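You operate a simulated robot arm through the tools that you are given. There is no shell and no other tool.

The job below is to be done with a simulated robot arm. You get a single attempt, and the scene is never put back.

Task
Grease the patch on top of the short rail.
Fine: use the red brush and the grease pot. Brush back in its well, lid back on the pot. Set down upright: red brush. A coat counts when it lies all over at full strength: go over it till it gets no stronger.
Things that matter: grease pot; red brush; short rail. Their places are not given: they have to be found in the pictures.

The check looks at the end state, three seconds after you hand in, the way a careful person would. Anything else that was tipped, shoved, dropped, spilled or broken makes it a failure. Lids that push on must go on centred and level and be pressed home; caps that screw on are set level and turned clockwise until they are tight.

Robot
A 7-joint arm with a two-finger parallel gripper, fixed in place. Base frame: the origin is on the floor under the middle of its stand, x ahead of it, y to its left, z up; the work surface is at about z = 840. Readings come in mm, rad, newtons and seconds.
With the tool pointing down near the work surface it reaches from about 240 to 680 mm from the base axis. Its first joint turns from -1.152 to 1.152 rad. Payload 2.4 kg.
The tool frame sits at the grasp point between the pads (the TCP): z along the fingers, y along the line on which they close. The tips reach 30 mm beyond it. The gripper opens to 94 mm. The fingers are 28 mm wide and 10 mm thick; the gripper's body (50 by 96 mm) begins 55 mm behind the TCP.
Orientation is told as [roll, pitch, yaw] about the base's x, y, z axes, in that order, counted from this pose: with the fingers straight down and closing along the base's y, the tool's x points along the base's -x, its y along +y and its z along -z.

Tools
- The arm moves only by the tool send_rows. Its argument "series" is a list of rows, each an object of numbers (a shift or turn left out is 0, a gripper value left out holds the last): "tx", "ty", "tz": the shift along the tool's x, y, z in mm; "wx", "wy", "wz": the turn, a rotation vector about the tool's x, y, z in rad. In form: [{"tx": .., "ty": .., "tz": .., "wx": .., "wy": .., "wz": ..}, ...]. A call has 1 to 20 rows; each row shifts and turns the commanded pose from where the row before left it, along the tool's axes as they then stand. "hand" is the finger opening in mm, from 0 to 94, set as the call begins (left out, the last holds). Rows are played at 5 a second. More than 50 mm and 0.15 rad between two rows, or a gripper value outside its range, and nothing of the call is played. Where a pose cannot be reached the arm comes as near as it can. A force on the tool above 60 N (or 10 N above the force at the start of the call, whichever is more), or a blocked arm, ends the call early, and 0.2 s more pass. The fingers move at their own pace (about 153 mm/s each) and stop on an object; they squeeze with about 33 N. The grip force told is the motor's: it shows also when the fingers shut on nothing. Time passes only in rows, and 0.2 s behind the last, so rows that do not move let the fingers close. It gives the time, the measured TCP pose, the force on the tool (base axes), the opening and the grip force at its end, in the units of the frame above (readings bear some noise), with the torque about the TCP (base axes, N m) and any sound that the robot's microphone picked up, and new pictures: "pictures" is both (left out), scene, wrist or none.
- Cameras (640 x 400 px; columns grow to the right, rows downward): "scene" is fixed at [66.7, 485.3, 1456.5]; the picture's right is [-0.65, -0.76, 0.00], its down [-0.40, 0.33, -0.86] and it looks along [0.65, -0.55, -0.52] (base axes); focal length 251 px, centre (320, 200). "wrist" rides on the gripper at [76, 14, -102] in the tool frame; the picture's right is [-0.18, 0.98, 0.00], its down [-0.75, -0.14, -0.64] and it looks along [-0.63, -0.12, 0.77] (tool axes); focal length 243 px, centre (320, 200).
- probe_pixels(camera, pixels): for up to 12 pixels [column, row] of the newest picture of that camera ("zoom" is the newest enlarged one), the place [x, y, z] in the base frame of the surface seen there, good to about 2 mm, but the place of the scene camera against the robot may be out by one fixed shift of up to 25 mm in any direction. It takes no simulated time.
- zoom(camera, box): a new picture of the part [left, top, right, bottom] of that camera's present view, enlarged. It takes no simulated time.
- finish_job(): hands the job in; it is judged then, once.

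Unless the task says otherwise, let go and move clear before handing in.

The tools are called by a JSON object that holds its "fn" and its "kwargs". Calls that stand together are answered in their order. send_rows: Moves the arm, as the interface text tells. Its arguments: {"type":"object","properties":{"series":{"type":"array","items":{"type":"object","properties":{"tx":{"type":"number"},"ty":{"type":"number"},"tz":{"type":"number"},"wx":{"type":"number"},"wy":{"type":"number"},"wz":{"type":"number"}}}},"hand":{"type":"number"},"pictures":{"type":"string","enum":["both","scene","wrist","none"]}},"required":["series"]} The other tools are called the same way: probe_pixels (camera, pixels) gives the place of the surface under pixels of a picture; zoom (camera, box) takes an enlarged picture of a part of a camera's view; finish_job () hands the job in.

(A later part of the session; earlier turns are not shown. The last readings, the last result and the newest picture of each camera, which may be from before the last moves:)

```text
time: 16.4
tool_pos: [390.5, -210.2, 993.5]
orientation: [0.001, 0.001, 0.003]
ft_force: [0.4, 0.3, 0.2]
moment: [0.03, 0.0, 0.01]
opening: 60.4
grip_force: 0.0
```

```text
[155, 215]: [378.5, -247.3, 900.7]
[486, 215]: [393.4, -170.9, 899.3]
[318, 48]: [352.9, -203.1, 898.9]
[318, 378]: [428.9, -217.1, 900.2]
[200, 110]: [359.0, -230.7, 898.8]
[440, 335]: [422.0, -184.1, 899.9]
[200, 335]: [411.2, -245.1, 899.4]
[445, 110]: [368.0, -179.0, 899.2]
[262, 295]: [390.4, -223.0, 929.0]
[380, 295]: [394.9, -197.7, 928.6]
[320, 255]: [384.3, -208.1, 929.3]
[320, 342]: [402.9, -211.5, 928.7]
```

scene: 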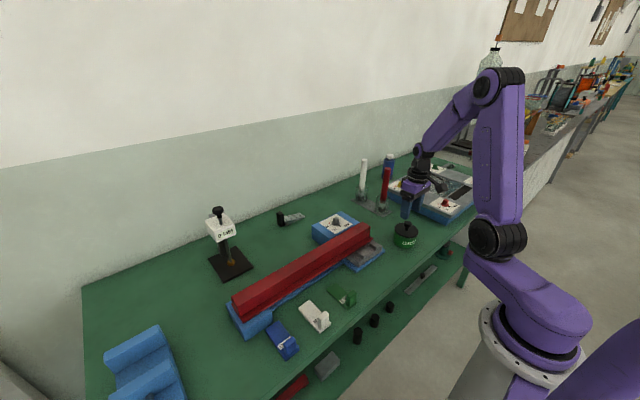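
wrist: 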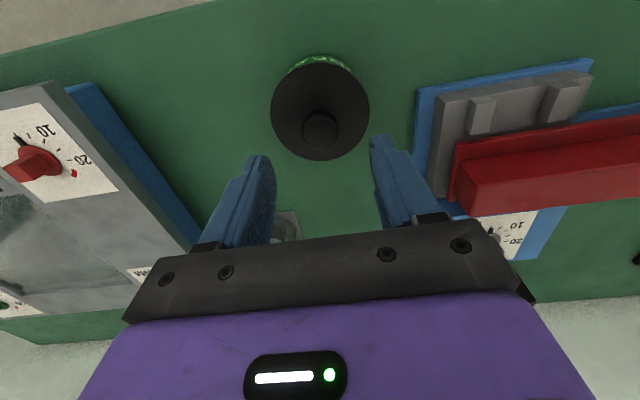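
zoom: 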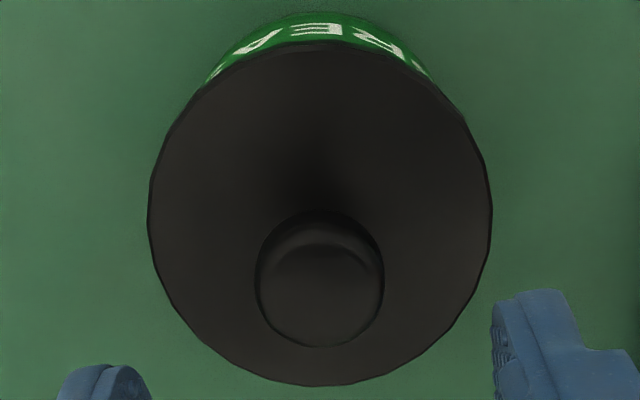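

Lid centre ≈ (390,−210), matching the TCP. I'll go down to TCP z≈935 (tips ≈905, above the lid's 899.5) and close on the knob.

{"fn": "send_rows", "kwargs": {"series": [{"tz": 30}, {"tz": 20}, {"tz": 8}], "pictures": "none"}}

{"fn": "send_rows", "kwargs": {"series": [{}, {}, {}], "hand": 0}}

```text
time: 17.2
tool_pos: [391.5, -210.2, 935.7]
orientation: [-0.001, -0.001, 0.0]
ft_force: [-0.6, 0.2, 0.3]
moment: [-0.01, 0.01, 0.0]
opening: 59.9
grip_force: 0.0
```

```text
time: 18.0
tool_pos: [390.2, -209.7, 935.8]
orientation: [0.0, 0.0, 0.003]
ft_force: [0.3, 0.4, 0.4]
moment: [-0.02, -0.02, 0.0]
opening: 25.3
grip_force: 33.8
heard: snap
```

scene: 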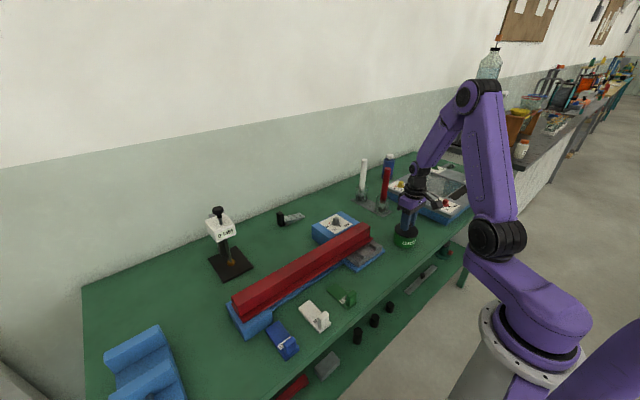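
wrist: 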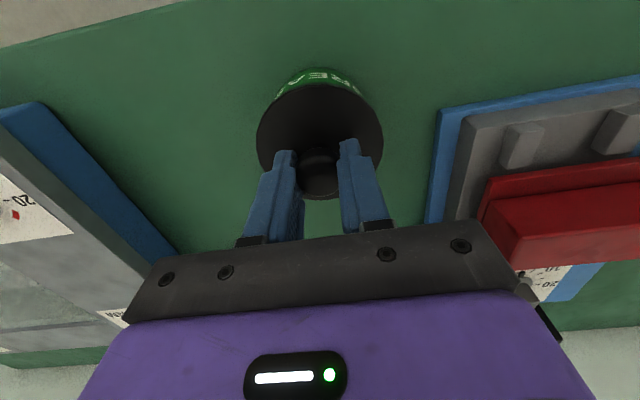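

The fingers closed on the knob (opening 25.3, 33.8 N) with a "snap" heard. I'll lift slowly and watch the force.

{"fn": "send_rows", "kwargs": {"series": [{"tz": -2}, {"tz": -2}]}}

```text
time: 18.6
tool_pos: [391.0, -209.6, 940.0]
orientation: [0.001, 0.0, 0.001]
ft_force: [-0.1, 0.2, -0.7]
moment: [-0.04, 0.01, -0.02]
opening: 25.1
grip_force: 33.0
```

scene: 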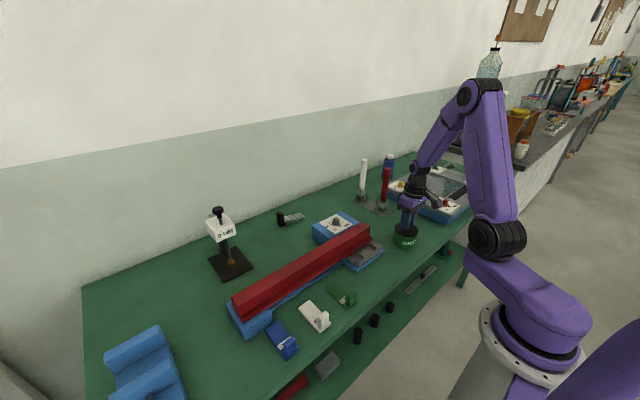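
wrist: 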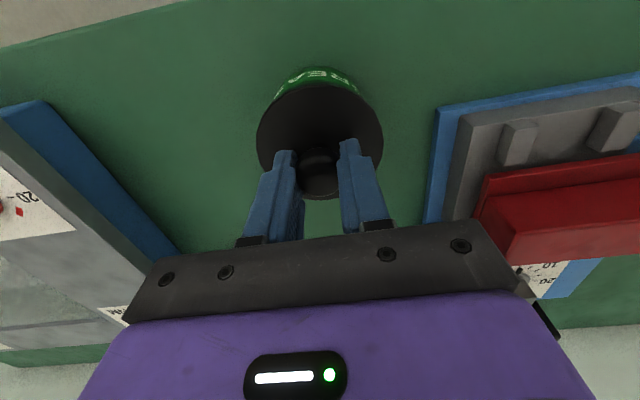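

The lid rose with the hand with almost no force (−0.7 N). I'll check whether the pot stayed down.

{"fn": "zoom", "kwargs": {"camera": "scene", "box": [380, 205, 430, 260]}}

{"fn": "zoom", "kwargs": {"camera": "wrist", "box": [240, 50, 400, 210]}}

```text
7.27 times, centred on (405, 232) of scene
```

zoom: 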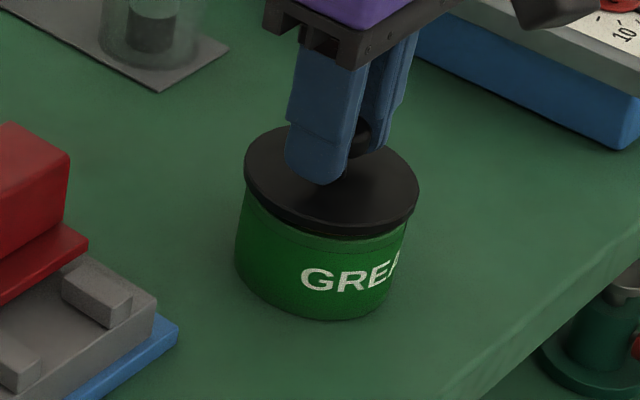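

```text
2.50 times, centred on (320, 130) of wrist
```

zoom: 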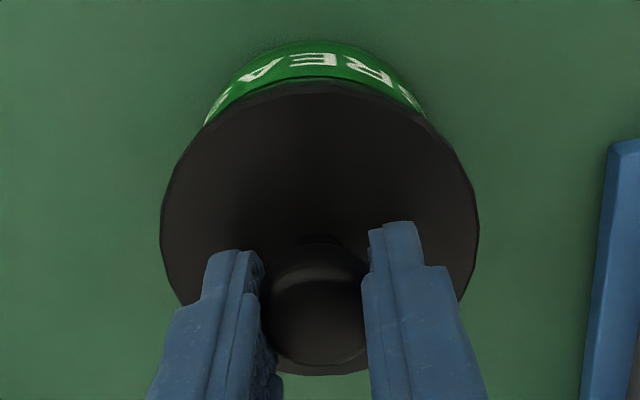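

The pot stays on the bench while the lid lifts. I'll raise further.

{"fn": "send_rows", "kwargs": {"series": [{"tz": -4}, {"tz": -6}, {"tz": -10}, {"tz": -20}, {"tz": -30}]}}

```text
time: 19.8
tool_pos: [391.6, -208.4, 1009.7]
orientation: [0.001, 0.001, 0.002]
ft_force: [0.0, -0.4, -1.1]
moment: [-0.03, -0.01, -0.02]
opening: 25.2
grip_force: 33.1
```

scene: 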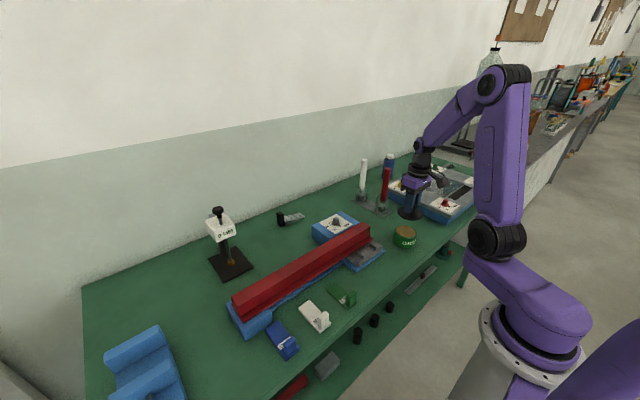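
wrist: 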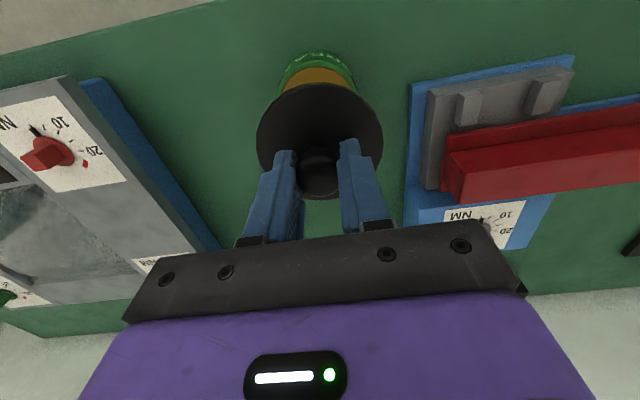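

The pot is open with amber grease inside (wrist (318,76)). I'll check the lid's underside depth and the pot's rim, and the free bench spot near (495,−165).

{"fn": "zoom", "kwargs": {"camera": "scene", "box": [370, 180, 450, 260]}}

{"fn": "probe_pixels", "kwargs": {"camera": "wrist", "pixels": [[318, 76], [318, 55], [318, 62], [290, 75], [346, 72], [413, 150], [408, 180], [340, 210], [395, 200], [225, 240], [330, 220], [400, 90]]}}

{"fn": "probe_pixels", "kwargs": {"camera": "scene", "pixels": [[405, 229], [405, 233], [393, 233], [417, 232], [405, 226], [405, 238], [411, 213], [411, 218], [385, 228], [380, 222], [395, 218], [400, 223]]}}

```text
5.00 times, centred on (410, 220) of scene
```

zoom: 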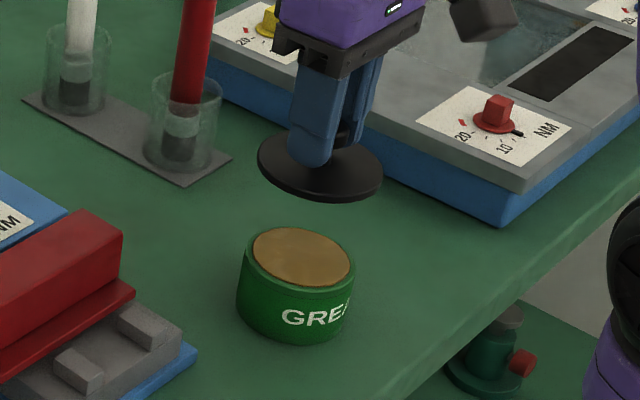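

```text
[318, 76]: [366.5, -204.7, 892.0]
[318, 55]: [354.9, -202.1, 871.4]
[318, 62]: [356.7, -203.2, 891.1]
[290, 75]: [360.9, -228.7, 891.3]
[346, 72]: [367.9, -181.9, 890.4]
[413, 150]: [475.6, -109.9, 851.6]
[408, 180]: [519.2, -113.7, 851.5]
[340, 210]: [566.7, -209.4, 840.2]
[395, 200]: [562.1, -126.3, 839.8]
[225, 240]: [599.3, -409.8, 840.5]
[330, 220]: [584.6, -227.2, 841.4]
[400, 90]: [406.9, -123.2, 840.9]
```

```text
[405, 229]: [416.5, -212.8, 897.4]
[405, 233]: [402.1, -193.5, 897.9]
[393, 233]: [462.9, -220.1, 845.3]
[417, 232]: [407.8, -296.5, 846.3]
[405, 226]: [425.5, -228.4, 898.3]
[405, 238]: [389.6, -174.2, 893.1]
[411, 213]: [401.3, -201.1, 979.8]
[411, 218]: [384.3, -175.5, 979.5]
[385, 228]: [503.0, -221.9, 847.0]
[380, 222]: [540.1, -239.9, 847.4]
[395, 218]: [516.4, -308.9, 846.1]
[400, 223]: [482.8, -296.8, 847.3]
```

The grease is level with the rim (z≈892) and the lid is a thin disc. The bench is clear around (515,−195), so I'll carry the lid there and lower to just above the surface.

{"fn": "send_rows", "kwargs": {"series": [{"tx": -41, "ty": 4.4}, {"tx": -41, "ty": 4.4}, {"tx": -41, "ty": 4.4}, {"tz": 40}, {"tz": 40}, {"tz": 30}, {"tz": 10}]}}

```text
time: 21.4
tool_pos: [514.7, -196.5, 887.6]
orientation: [0.0, 0.0, 0.001]
ft_force: [0.1, 0.2, 0.3]
moment: [0.01, 0.02, 0.0]
opening: 25.3
grip_force: 33.2
```

scene: 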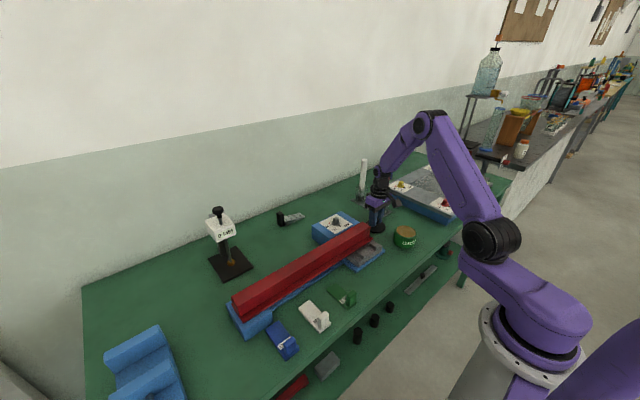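
wrist: 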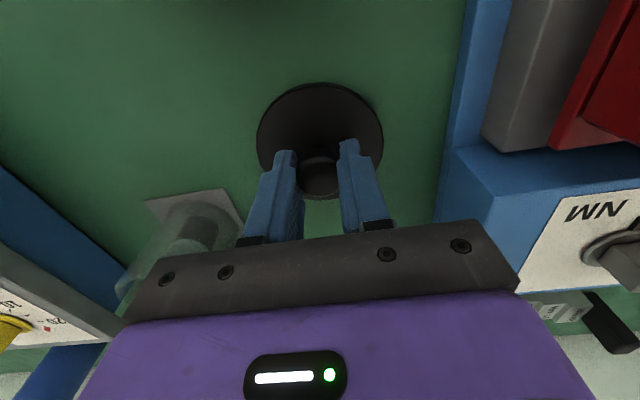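

The lid hangs just above the bench. I'll lower in small steps, watching for contact force.

{"fn": "send_rows", "kwargs": {"series": [{"tz": 1.5}, {"tz": 1}], "pictures": "none"}}

```text
time: 22.0
tool_pos: [512.7, -194.9, 886.7]
orientation: [0.0, -0.001, 0.004]
ft_force: [0.4, 0.2, -0.2]
moment: [-0.02, 0.01, -0.03]
opening: 25.1
grip_force: 32.8
```

No contact yet. Lowering further.

{"fn": "send_rows", "kwargs": {"series": [{"tz": 1}, {"tz": 1}], "pictures": "none"}}

{"fn": "zoom", "kwargs": {"camera": "scene", "box": [345, 195, 415, 250]}}

```text
time: 22.6
tool_pos: [514.7, -195.4, 882.2]
orientation: [-0.001, 0.0, 0.0]
ft_force: [-0.1, 0.4, 0.6]
moment: [0.02, 0.01, 0.04]
opening: 25.2
grip_force: 33.2
```

```text
7.27 times, centred on (380, 222) of scene
```

zoom: 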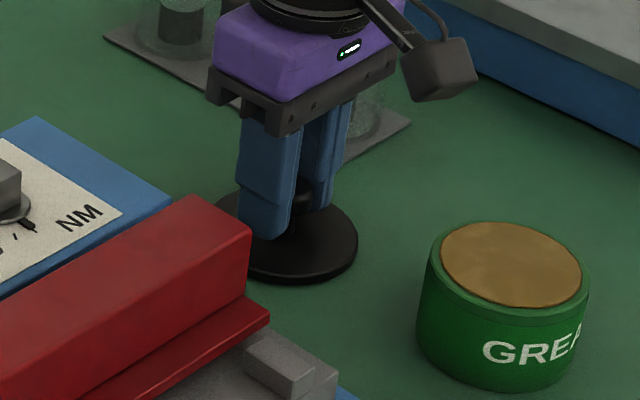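

{"fn": "send_rows", "kwargs": {"series": [{"tz": 1}, {}], "pictures": "none"}}

```text
time: 23.2
tool_pos: [515.7, -195.2, 883.1]
orientation: [-0.003, -0.002, 0.001]
ft_force: [-3.8, 0.9, 15.1]
moment: [0.04, 0.12, 0.01]
opening: 25.3
grip_force: 32.9
```

Contact at 15 N: the lid is on the bench. I'll open the fingers a bit and lift away.

{"fn": "send_rows", "kwargs": {"series": [{"tz": -0.7}, {}], "hand": 50, "pictures": "none"}}

{"fn": "send_rows", "kwargs": {"series": [{"tz": -20}, {"tz": -40}, {"tz": -45}, {"tz": -45}, {"tz": -45}]}}

```text
time: 23.8
tool_pos: [514.7, -195.8, 882.0]
orientation: [-0.001, 0.0, 0.003]
ft_force: [-0.4, 0.3, -0.5]
moment: [-0.02, 0.03, 0.0]
opening: 50.0
grip_force: 0.0
```

```text
time: 25.0
tool_pos: [516.0, -195.7, 1078.3]
orientation: [0.0, 0.001, 0.002]
ft_force: [0.4, 0.6, -0.1]
moment: [0.01, -0.01, -0.02]
opening: 49.9
grip_force: 0.0
```

scene: 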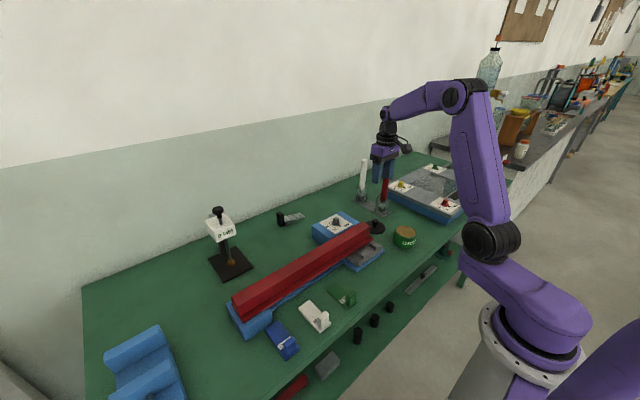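
wrist: 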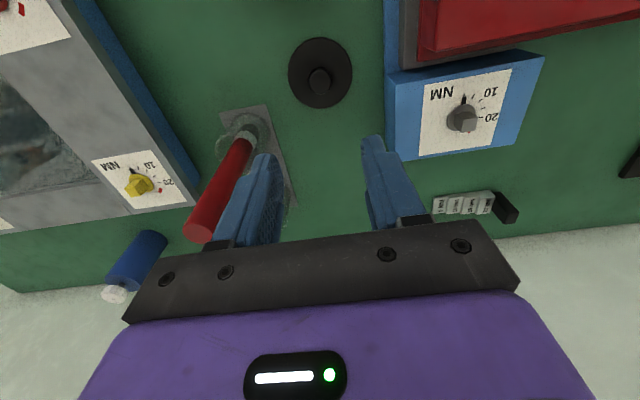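

The lid lies flat at wrist (320,75). Now I'll rise, go over the red brush at (568,−308), and view it between the fingers.

{"fn": "send_rows", "kwargs": {"series": [{"tz": -40}, {"ty": -37.5, "tx": -17.5}, {"ty": -37.5, "tx": -17.5}, {"ty": -37.5, "tx": -17.5}]}}

```text
time: 26.0
tool_pos: [568.4, -307.4, 1117.4]
orientation: [0.002, 0.002, 0.002]
ft_force: [0.2, 0.8, 0.6]
moment: [0.01, 0.02, -0.03]
opening: 49.8
grip_force: 0.1
```

scene: 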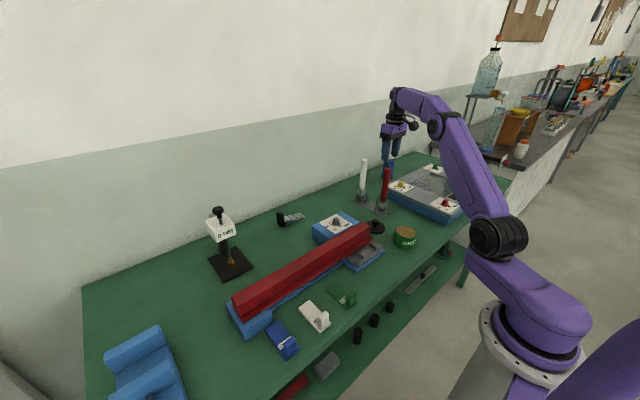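
wrist: 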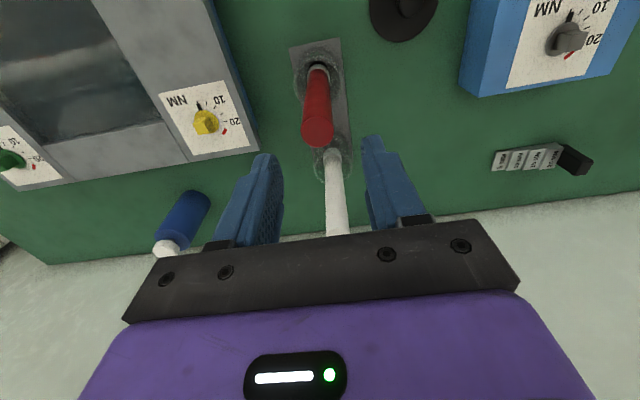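

{"fn": "zoom", "kwargs": {"camera": "wrist", "box": [280, 40, 370, 160]}}

{"fn": "probe_pixels", "kwargs": {"camera": "wrist", "pixels": [[318, 131], [304, 131], [332, 131], [318, 120], [318, 144], [318, 90], [318, 70], [317, 45], [332, 200], [316, 100]]}}

```text
3.33 times, centred on (325, 100) of wrist
```

zoom: 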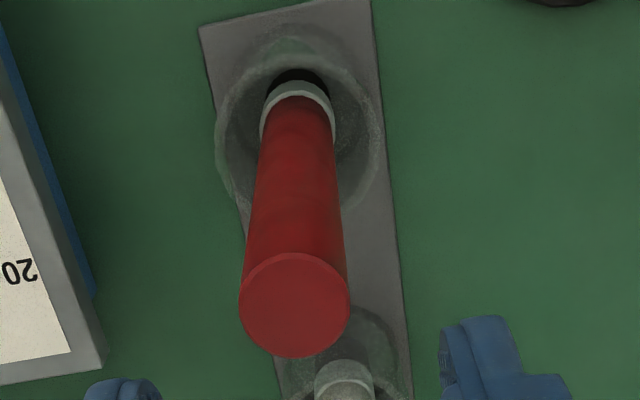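

```text
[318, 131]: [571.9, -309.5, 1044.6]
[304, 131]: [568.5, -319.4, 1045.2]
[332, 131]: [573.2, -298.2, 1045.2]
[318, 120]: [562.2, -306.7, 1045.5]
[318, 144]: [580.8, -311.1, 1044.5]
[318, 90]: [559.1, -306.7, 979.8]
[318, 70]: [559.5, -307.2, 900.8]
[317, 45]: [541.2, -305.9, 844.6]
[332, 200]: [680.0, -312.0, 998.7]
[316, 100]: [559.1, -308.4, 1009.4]
```

The brush top's centre is about (569.5,−308.4), z=1045. I'll align, descend to TCP z≈1002 and close on the handle.

{"fn": "send_rows", "kwargs": {"series": [{"tx": -1.2, "ty": -0.9, "tz": 25}, {"tz": 40}, {"tz": 35}, {"tz": 15}], "pictures": "none"}}

{"fn": "send_rows", "kwargs": {"series": [{}, {}, {}], "hand": 0}}

```text
time: 27.0
tool_pos: [568.8, -309.2, 1002.5]
orientation: [0.0, -0.001, 0.003]
ft_force: [-0.2, -0.4, -0.6]
moment: [-0.03, 0.03, 0.02]
opening: 49.8
grip_force: 0.1
```

```text
time: 27.8
tool_pos: [570.6, -309.3, 1002.6]
orientation: [0.0, 0.001, 0.001]
ft_force: [-0.9, 0.6, -0.1]
moment: [0.01, 0.0, -0.01]
opening: 24.9
grip_force: 32.9
```

scene: 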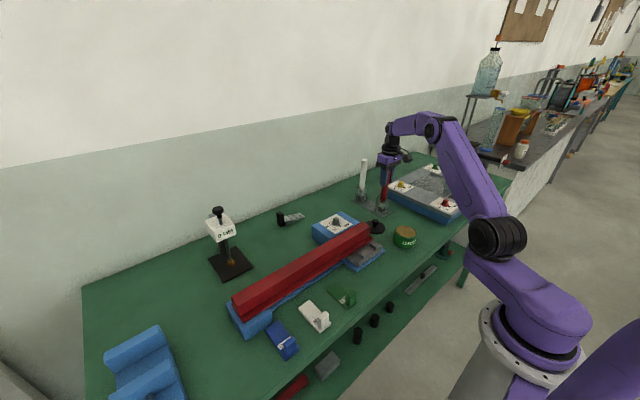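
wrist: 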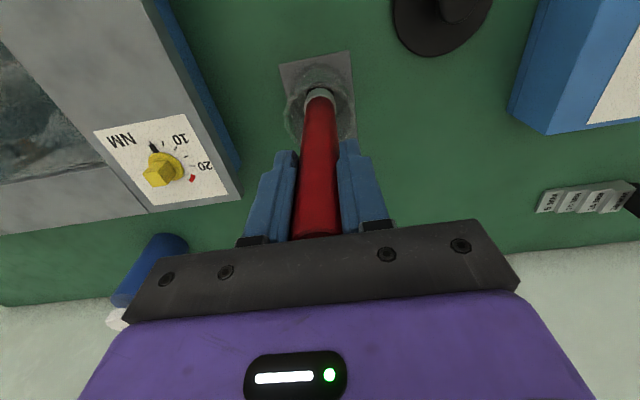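

The grip holds the handle (24.9 mm opening, 33 N). I'll lift straight up to clear the well.

{"fn": "send_rows", "kwargs": {"series": [{"tz": -5}, {"tz": -15}, {"tz": -30}, {"tz": -30}, {"tz": -30}, {"tz": -20}]}}

```text
time: 29.2
tool_pos: [569.7, -310.4, 1134.9]
orientation: [0.0, 0.003, 0.002]
ft_force: [1.5, -0.2, -1.2]
moment: [-0.02, 0.01, 0.02]
opening: 24.9
grip_force: 33.5
```

scene: 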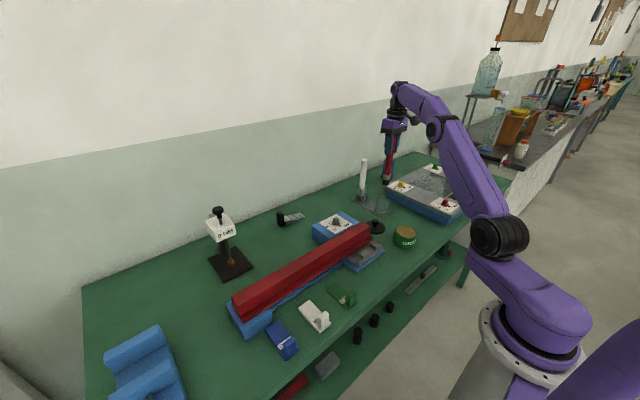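
wrist: 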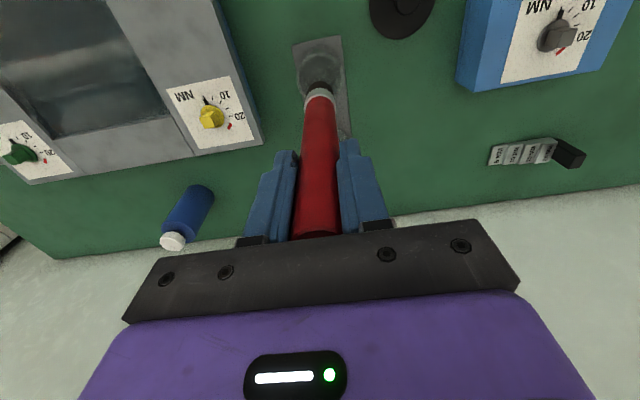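

The brush is out of its well. I'll look at its bristle end.

{"fn": "zoom", "kwargs": {"camera": "scene", "box": [350, 110, 430, 230]}}

{"fn": "zoom", "kwargs": {"camera": "wrist", "box": [270, 30, 370, 130]}}

{"fn": "probe_pixels", "kwargs": {"camera": "scene", "pixels": [[388, 182], [387, 180], [386, 178], [386, 175], [389, 170], [389, 160]]}}

```text
3.33 times, centred on (390, 170) of scene
```

zoom: 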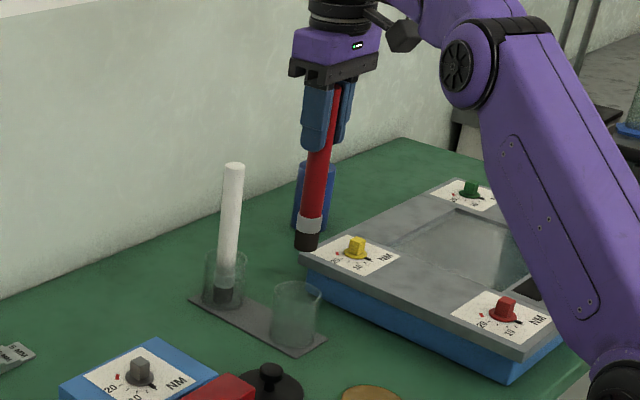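

```text
4.00 times, centred on (320, 80) of wrist
```

zoom: 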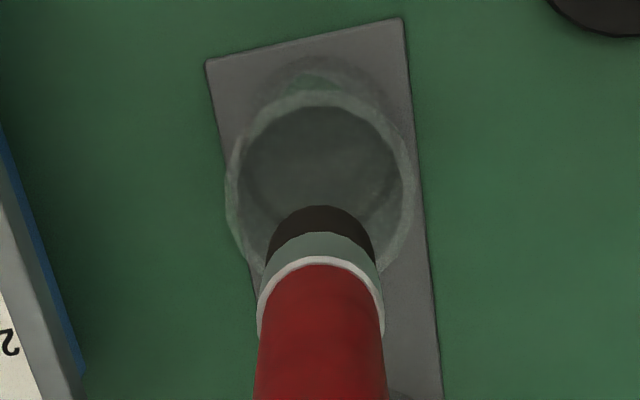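

```text
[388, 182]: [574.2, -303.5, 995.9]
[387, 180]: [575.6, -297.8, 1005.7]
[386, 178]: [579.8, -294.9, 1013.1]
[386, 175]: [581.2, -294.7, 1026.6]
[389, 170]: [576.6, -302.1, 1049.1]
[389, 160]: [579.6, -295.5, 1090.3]
```

The brush is a round tuft, with its tip ≈155 mm below the TCP. I'll carry it over the pot at (390,−210).

{"fn": "send_rows", "kwargs": {"series": [{"tx": 36, "ty": 20}, {"tx": 36, "ty": 20}, {"tx": 36, "ty": 20}, {"tx": 36, "ty": 20}, {"tx": 36, "ty": 20}, {"tz": 30}, {"tz": 20}]}}

```text
time: 30.8
tool_pos: [388.9, -208.8, 1083.5]
orientation: [0.0, 0.001, 0.001]
ft_force: [-0.8, -0.7, -0.6]
moment: [-0.06, -0.01, -0.01]
opening: 24.7
grip_force: 33.1
```

scene: 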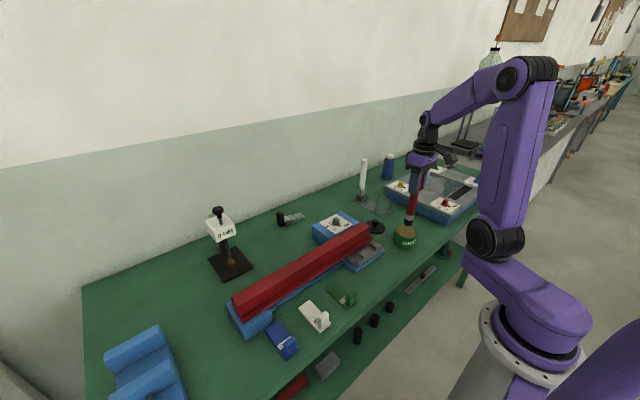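
wrist: 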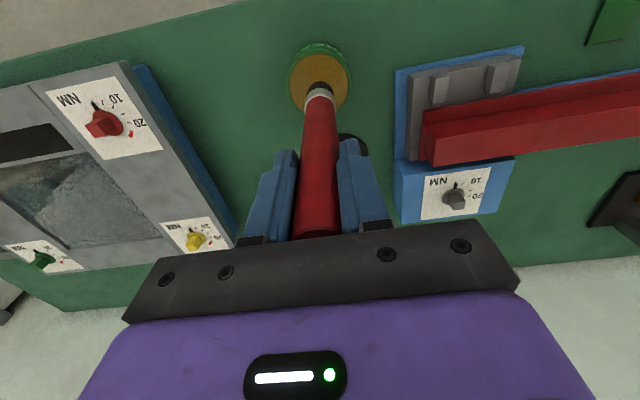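

The tuft is above the grease at wrist (318,85). I'll lower into the grease gently while watching force.

{"fn": "send_rows", "kwargs": {"series": [{"tz": 20}, {"tz": 12}, {"tz": 6}, {"tz": 5}]}}

```text
time: 31.8
tool_pos: [388.3, -208.0, 1042.6]
orientation: [-0.001, -0.004, 0.003]
ft_force: [1.9, 4.5, 26.7]
moment: [0.78, -0.25, 0.0]
opening: 25.4
grip_force: 33.5
```

scene: 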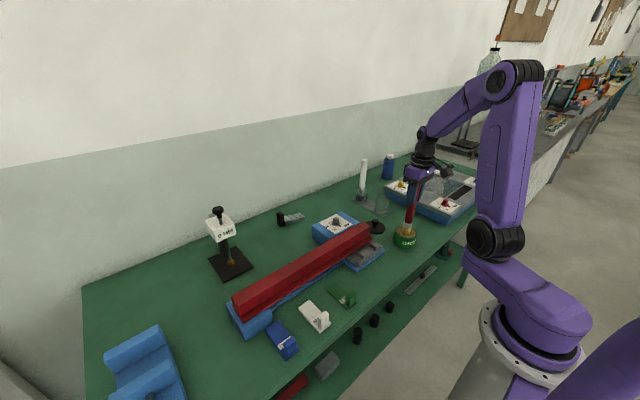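
wrist: 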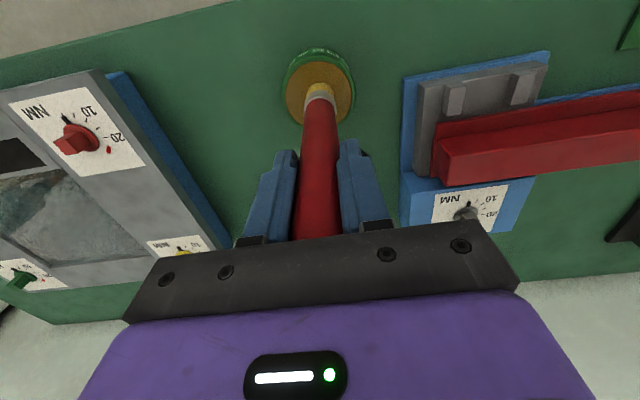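

The grease surface is solid-like (26.7 N) and the tuft has turned amber at wrist (318,88), so it is loaded. I'll lift off.

{"fn": "send_rows", "kwargs": {"series": [{"tz": -5}, {"tz": -20}, {"tz": -25}]}}

{"fn": "zoom", "kwargs": {"camera": "scene", "box": [375, 160, 445, 250]}}

{"fn": "zoom", "kwargs": {"camera": "wrist", "box": [270, 40, 370, 240]}}

```text
time: 32.6
tool_pos: [386.7, -209.4, 1091.3]
orientation: [-0.001, 0.0, 0.001]
ft_force: [0.3, -0.2, -1.3]
moment: [0.02, 0.0, 0.0]
opening: 25.1
grip_force: 32.4
```

scene: 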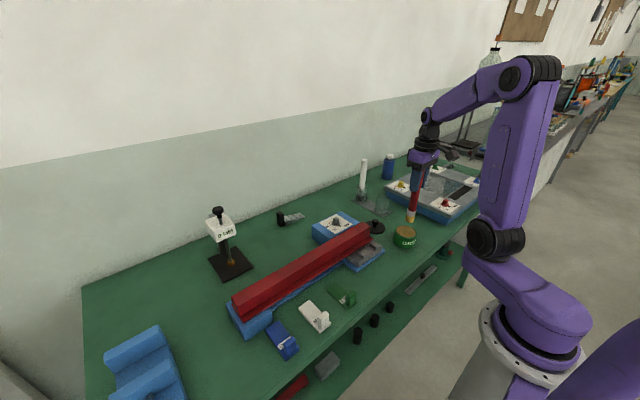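
wrist: 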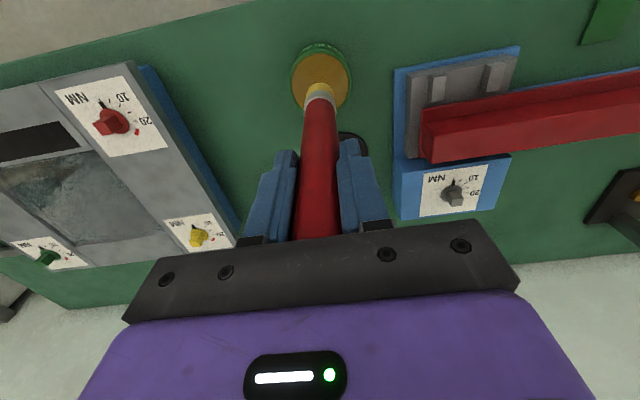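

```text
4.44 times, centred on (410, 205) of scene
```

zoom: 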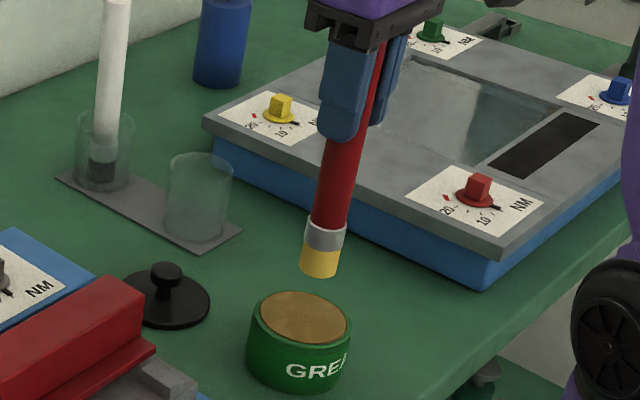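

```text
2.00 times, centred on (320, 140) of wrist
```

zoom: 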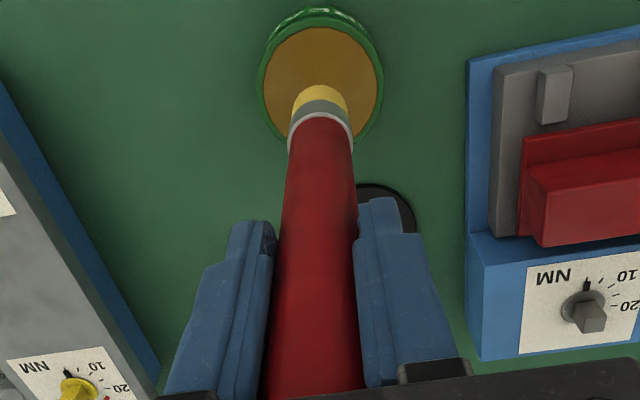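

The tuft is loaded and nothing dripped. I'll rise and carry it over the rail's middle, hovering about 60 mm above the top, to see the rail's edges from there.

{"fn": "send_rows", "kwargs": {"series": [{"tz": -45}, {"tz": -12, "ty": 40}, {"ty": 46, "tx": -10}, {"ty": 46, "tx": -10}, {"ty": 46, "tx": -10}, {"ty": 46, "tx": -10}, {"ty": 46, "tx": -10}, {"ty": 46, "tx": -10}, {"ty": 46, "tx": -10}]}}

```text
time: 34.6
tool_pos: [458.0, 154.3, 1145.6]
orientation: [0.0, -0.001, 0.0]
ft_force: [0.6, 0.9, -1.0]
moment: [0.01, 0.0, -0.01]
opening: 25.2
grip_force: 32.6
```

scene: 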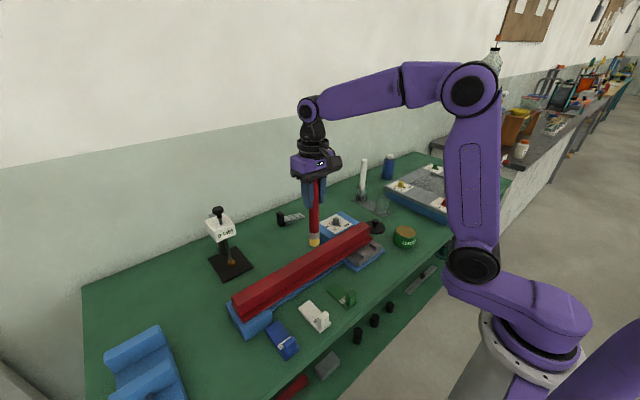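
wrist: 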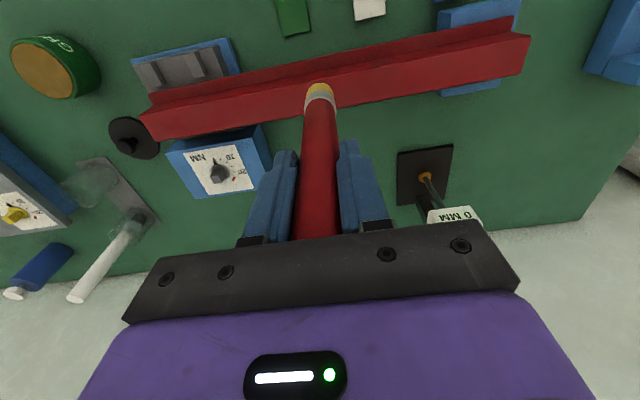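

Good view of the whole rail. I'll zoom to find the top face's edges exactly.

{"fn": "zoom", "kwargs": {"camera": "wrist", "box": [130, 60, 310, 160]}}

```text
3.56 times, centred on (220, 110) of wrist
```

zoom: 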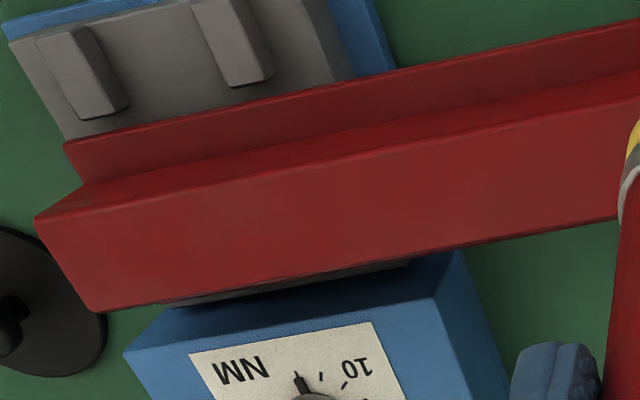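

{"fn": "probe_pixels", "kwargs": {"camera": "zoom", "pixels": [[40, 222], [98, 305], [70, 260], [150, 205], [195, 295], [300, 172], [350, 265], [450, 140], [500, 238], [590, 112], [605, 215], [230, 240]]}}

{"fn": "zoom", "kwargs": {"camera": "wrist", "box": [330, 10, 540, 120]}}

```text
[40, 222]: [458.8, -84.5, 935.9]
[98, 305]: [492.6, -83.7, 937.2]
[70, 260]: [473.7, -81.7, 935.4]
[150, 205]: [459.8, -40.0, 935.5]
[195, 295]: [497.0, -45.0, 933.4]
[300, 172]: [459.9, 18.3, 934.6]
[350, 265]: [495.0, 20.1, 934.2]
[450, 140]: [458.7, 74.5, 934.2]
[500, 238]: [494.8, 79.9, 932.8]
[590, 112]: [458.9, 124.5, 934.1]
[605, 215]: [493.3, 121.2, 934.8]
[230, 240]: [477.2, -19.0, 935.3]
```

```text
3.05 times, centred on (435, 65) of wrist
```

zoom: 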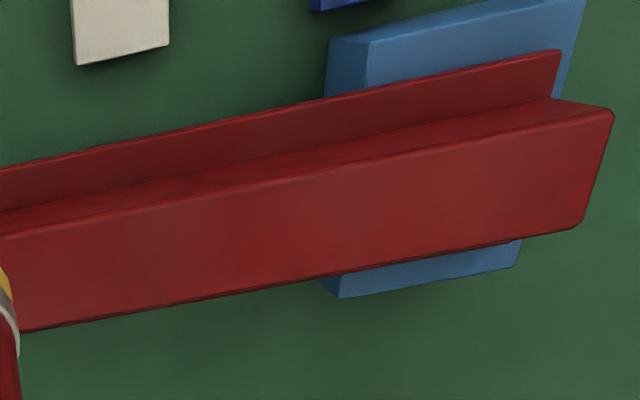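

{"fn": "probe_pixels", "kwargs": {"camera": "zoom", "pixels": [[608, 120], [575, 222], [590, 170], [500, 140], [500, 235], [350, 170], [380, 262], [200, 200], [220, 292], [60, 230], [80, 318], [300, 220]]}}

```text
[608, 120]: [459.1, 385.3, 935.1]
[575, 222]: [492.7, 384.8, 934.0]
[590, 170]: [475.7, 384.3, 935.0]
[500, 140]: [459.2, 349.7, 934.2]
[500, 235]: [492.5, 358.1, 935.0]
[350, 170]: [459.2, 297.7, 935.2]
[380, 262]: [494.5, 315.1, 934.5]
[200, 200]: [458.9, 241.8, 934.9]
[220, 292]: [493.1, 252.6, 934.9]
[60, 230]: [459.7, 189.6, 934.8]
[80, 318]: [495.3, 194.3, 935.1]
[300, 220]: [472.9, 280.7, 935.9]
```

The top face spans x 457–496, y −86…387, z≈935. I'll move to the centreline x≈476.5, y≈150 and lower to just above the surface.

{"fn": "send_rows", "kwargs": {"series": [{"tx": -18.5, "tz": 10}, {"tz": 25}, {"tz": 15}, {"tz": 4}]}}

```text
time: 35.6
tool_pos: [476.1, 152.8, 1093.4]
orientation: [0.0, 0.001, 0.002]
ft_force: [-0.1, 0.1, 0.0]
moment: [0.0, 0.01, -0.01]
opening: 24.8
grip_force: 33.4
```

scene: 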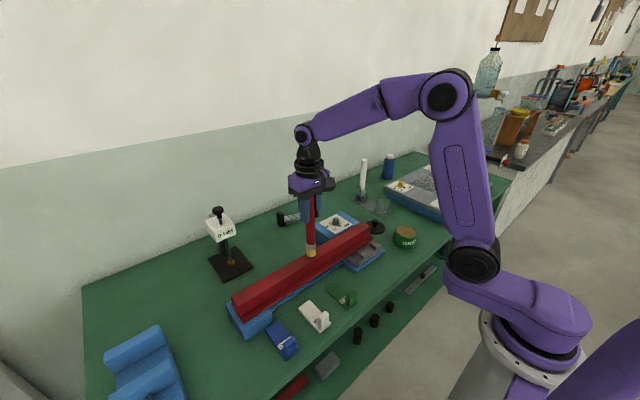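
wrist: 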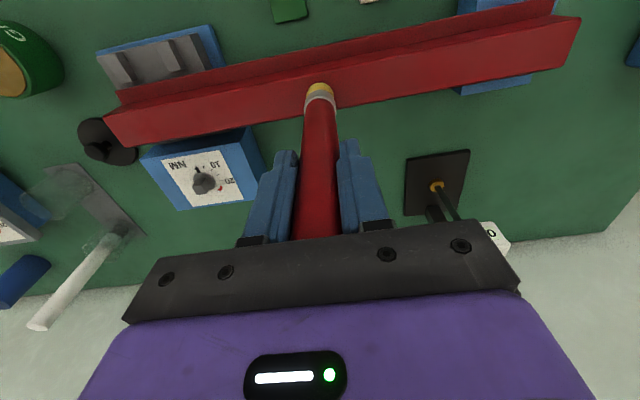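

Just above the surface with no contact yet. I'll lower in small steps to find contact.

{"fn": "send_rows", "kwargs": {"series": [{"tz": 2}, {"tz": 1}], "pictures": "none"}}

{"fn": "send_rows", "kwargs": {"series": [{"tz": 1}, {"tz": 1}], "pictures": "none"}}

```text
time: 36.2
tool_pos: [475.6, 152.2, 1090.0]
orientation: [0.0, 0.0, 0.001]
ft_force: [-0.4, -0.2, -1.0]
moment: [0.01, -0.03, 0.0]
opening: 24.9
grip_force: 33.7
```

```text
time: 36.8
tool_pos: [475.8, 153.3, 1089.5]
orientation: [0.0, -0.003, 0.001]
ft_force: [-2.0, 0.6, 10.3]
moment: [0.27, 0.29, 0.02]
opening: 24.8
grip_force: 33.3
```

Contact at about 10 N. I'll make a short stroke along +y and back, then look.

{"fn": "send_rows", "kwargs": {"series": [{"ty": 15}, {"ty": 15}, {"ty": -15}, {"ty": -15}]}}

{"fn": "zoom", "kwargs": {"camera": "wrist", "box": [240, 40, 420, 140]}}

{"fn": "zoom", "kwargs": {"camera": "scene", "box": [270, 220, 350, 290]}}

```text
time: 37.8
tool_pos: [475.3, 155.0, 1088.3]
orientation: [0.001, -0.002, 0.003]
ft_force: [0.0, 6.4, 14.4]
moment: [0.84, -0.09, 0.03]
opening: 25.0
grip_force: 32.8
```

scene: 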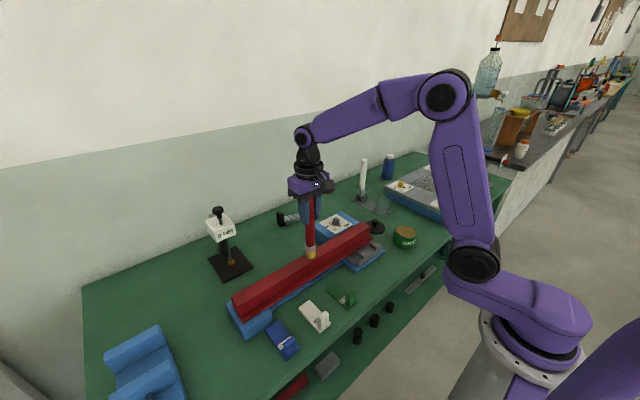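
wrist: 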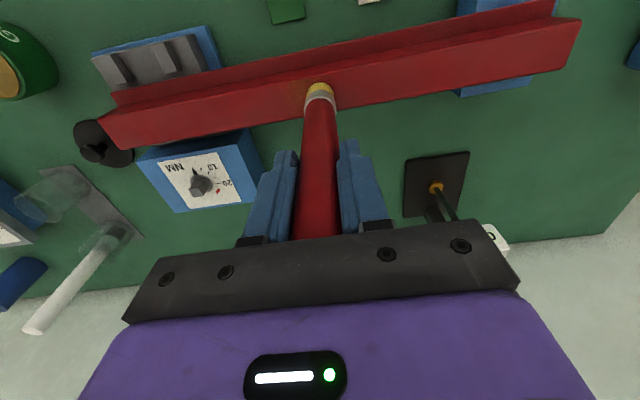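

```text
3.56 times, centred on (330, 90) of wrist
```

zoom: 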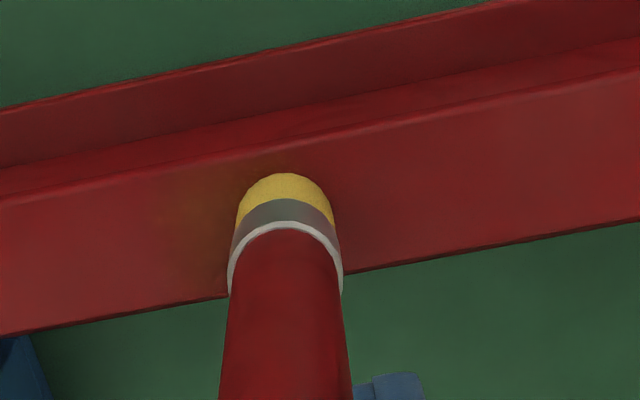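

```text
5.71 times, centred on (310, 255) of scene
```

zoom: 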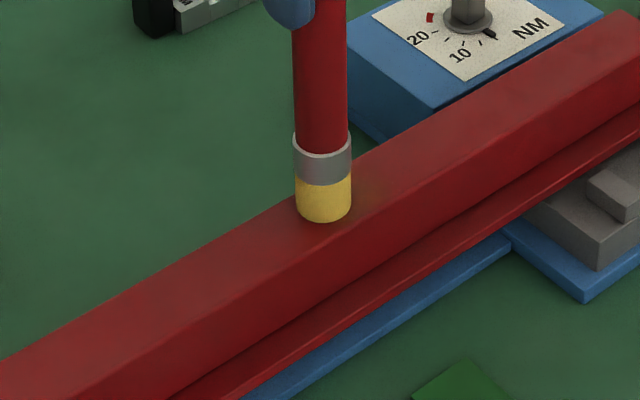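

A faint olive tint shows just left of the tuft (zoom (200,230), the −y side), none on the +y side I stroked. I'll lift a little and look at what was coated.

{"fn": "send_rows", "kwargs": {"series": [{"tz": -10}, {"tz": -30, "tx": -10}, {"tx": -40}]}}

{"fn": "zoom", "kwargs": {"camera": "scene", "box": [270, 220, 350, 290]}}

{"fn": "zoom", "kwargs": {"camera": "wrist", "box": [240, 30, 420, 140]}}

```text
time: 38.6
tool_pos: [526.8, 152.8, 1128.4]
orientation: [-0.001, 0.003, -0.001]
ft_force: [-0.2, -0.1, -0.8]
moment: [0.01, 0.02, 0.0]
opening: 24.8
grip_force: 32.6
```

scene: 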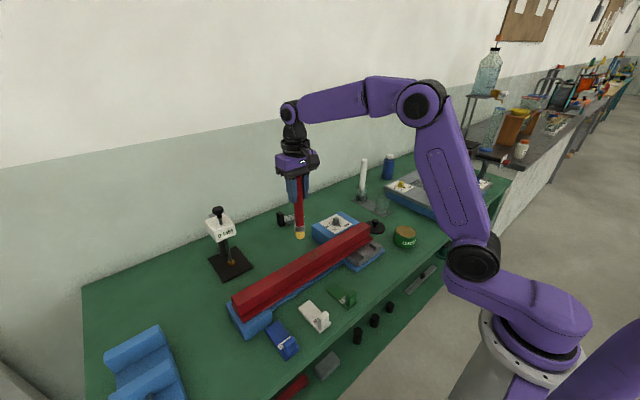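
wrist: 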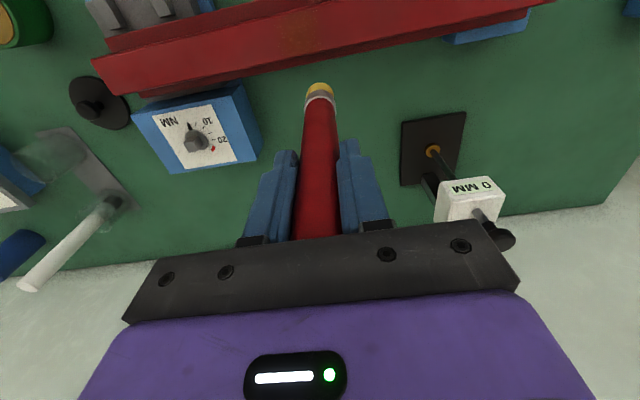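

```text
5.71 times, centred on (310, 255) of scene
```

zoom: 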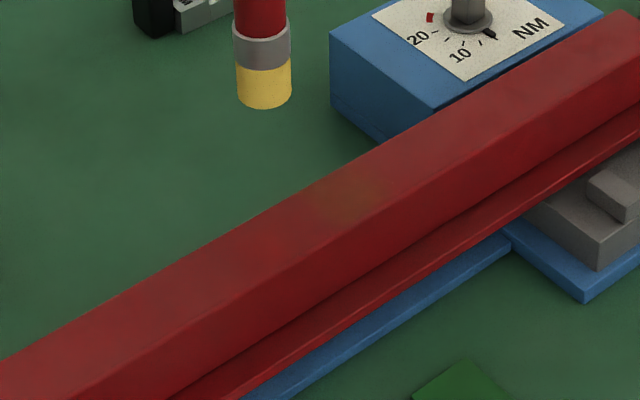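

```text
3.56 times, centred on (330, 85) of wrist
```

zoom: 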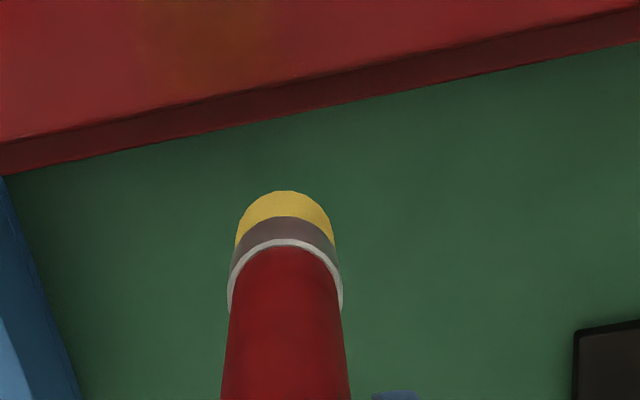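

There is a faint olive stain on the rail's top near scene zoom (350,190). I'll zoom harder on it and probe its extent.

{"fn": "zoom", "kwargs": {"camera": "scene", "box": [295, 235, 335, 270]}}

{"fn": "zoom", "kwargs": {"camera": "wrist", "box": [230, 0, 390, 80]}}

```text
11.43 times, centred on (315, 252) of scene
```

zoom: 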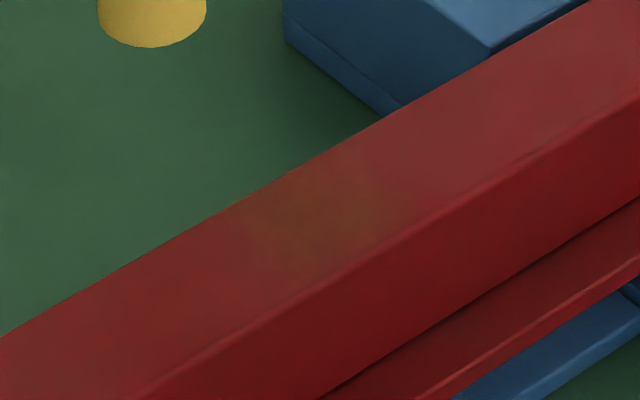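

```text
4.00 times, centred on (310, 40) of wrist
```

zoom: 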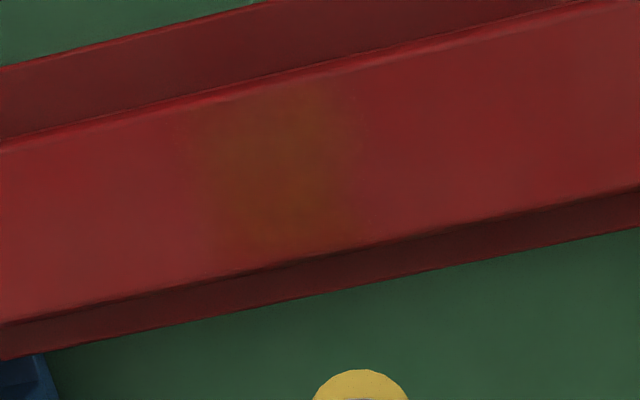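

The stain covers the rail's full width, between zoom columns ≈190 and ≈365. I'll probe those edges.

{"fn": "probe_pixels", "kwargs": {"camera": "zoom", "pixels": [[190, 130], [205, 260], [360, 90], [370, 230], [275, 165], [180, 190], [365, 160], [300, 85], [300, 245]]}}

```text
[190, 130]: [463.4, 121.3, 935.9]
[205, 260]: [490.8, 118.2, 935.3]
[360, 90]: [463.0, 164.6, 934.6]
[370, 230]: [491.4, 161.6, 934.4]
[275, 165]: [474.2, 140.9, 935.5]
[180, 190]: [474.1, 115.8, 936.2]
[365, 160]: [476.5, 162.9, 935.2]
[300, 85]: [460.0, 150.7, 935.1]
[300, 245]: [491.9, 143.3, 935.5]
```

The stain runs y≈118–163 across the full width, so the patch's +y edge is near y=163. I'll go back down at about (476.5,142) and stroke toward −y to see how far it extends.

{"fn": "send_rows", "kwargs": {"series": [{"tx": 25, "ty": -5}, {"tx": 25, "ty": -5}, {"tz": 25}, {"tz": 11}, {"tz": 3}], "pictures": "none"}}

```text
time: 39.8
tool_pos: [475.7, 143.5, 1089.0]
orientation: [0.0, -0.002, 0.001]
ft_force: [-2.8, -1.1, 10.1]
moment: [-0.4, 0.36, -0.03]
opening: 24.9
grip_force: 33.4
```

{"fn": "send_rows", "kwargs": {"series": [{"ty": -10}, {"ty": -10}, {"ty": -10}, {"ty": -10}, {"ty": 10}, {"ty": 10}, {"ty": 10}, {"ty": 10}, {"ty": 10}, {"ty": -10}, {"ty": -10}, {"ty": -10}, {"ty": -10}]}}

{"fn": "zoom", "kwargs": {"camera": "scene", "box": [285, 220, 355, 275]}}

```text
time: 42.6
tool_pos: [476.2, 113.8, 1089.3]
orientation: [0.0, -0.001, 0.002]
ft_force: [0.5, 1.1, -0.4]
moment: [0.02, 0.02, 0.01]
opening: 25.0
grip_force: 33.3
```

scene: 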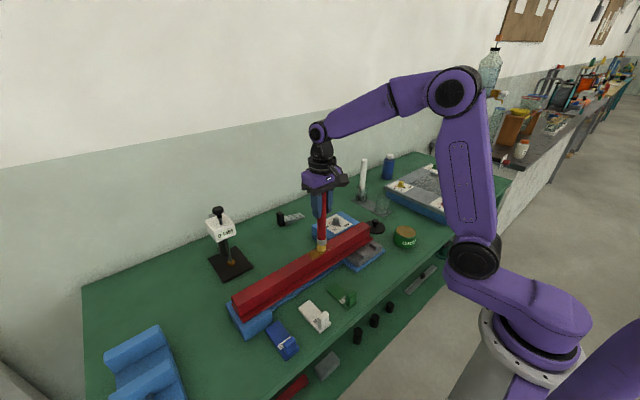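
wrist: 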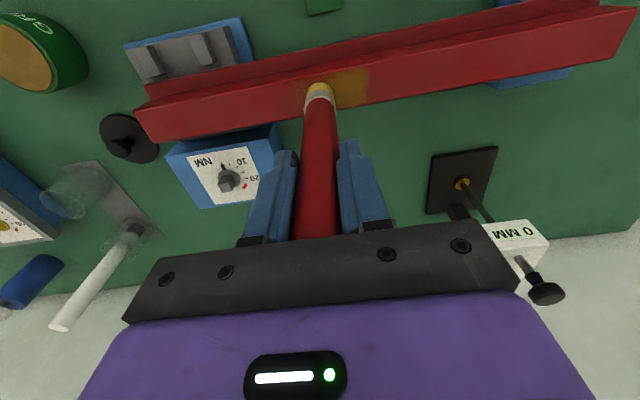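

```text
7.27 times, centred on (320, 248) of scene
```

zoom: 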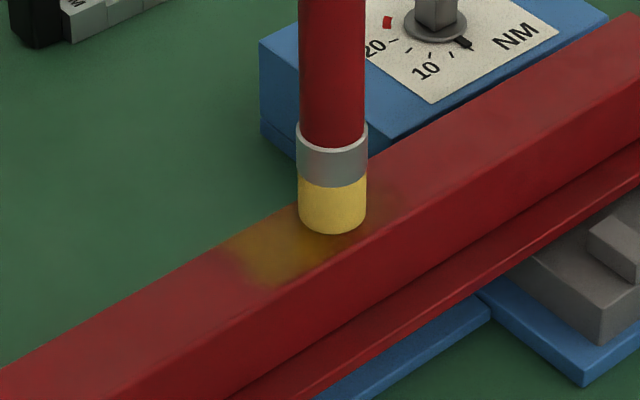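

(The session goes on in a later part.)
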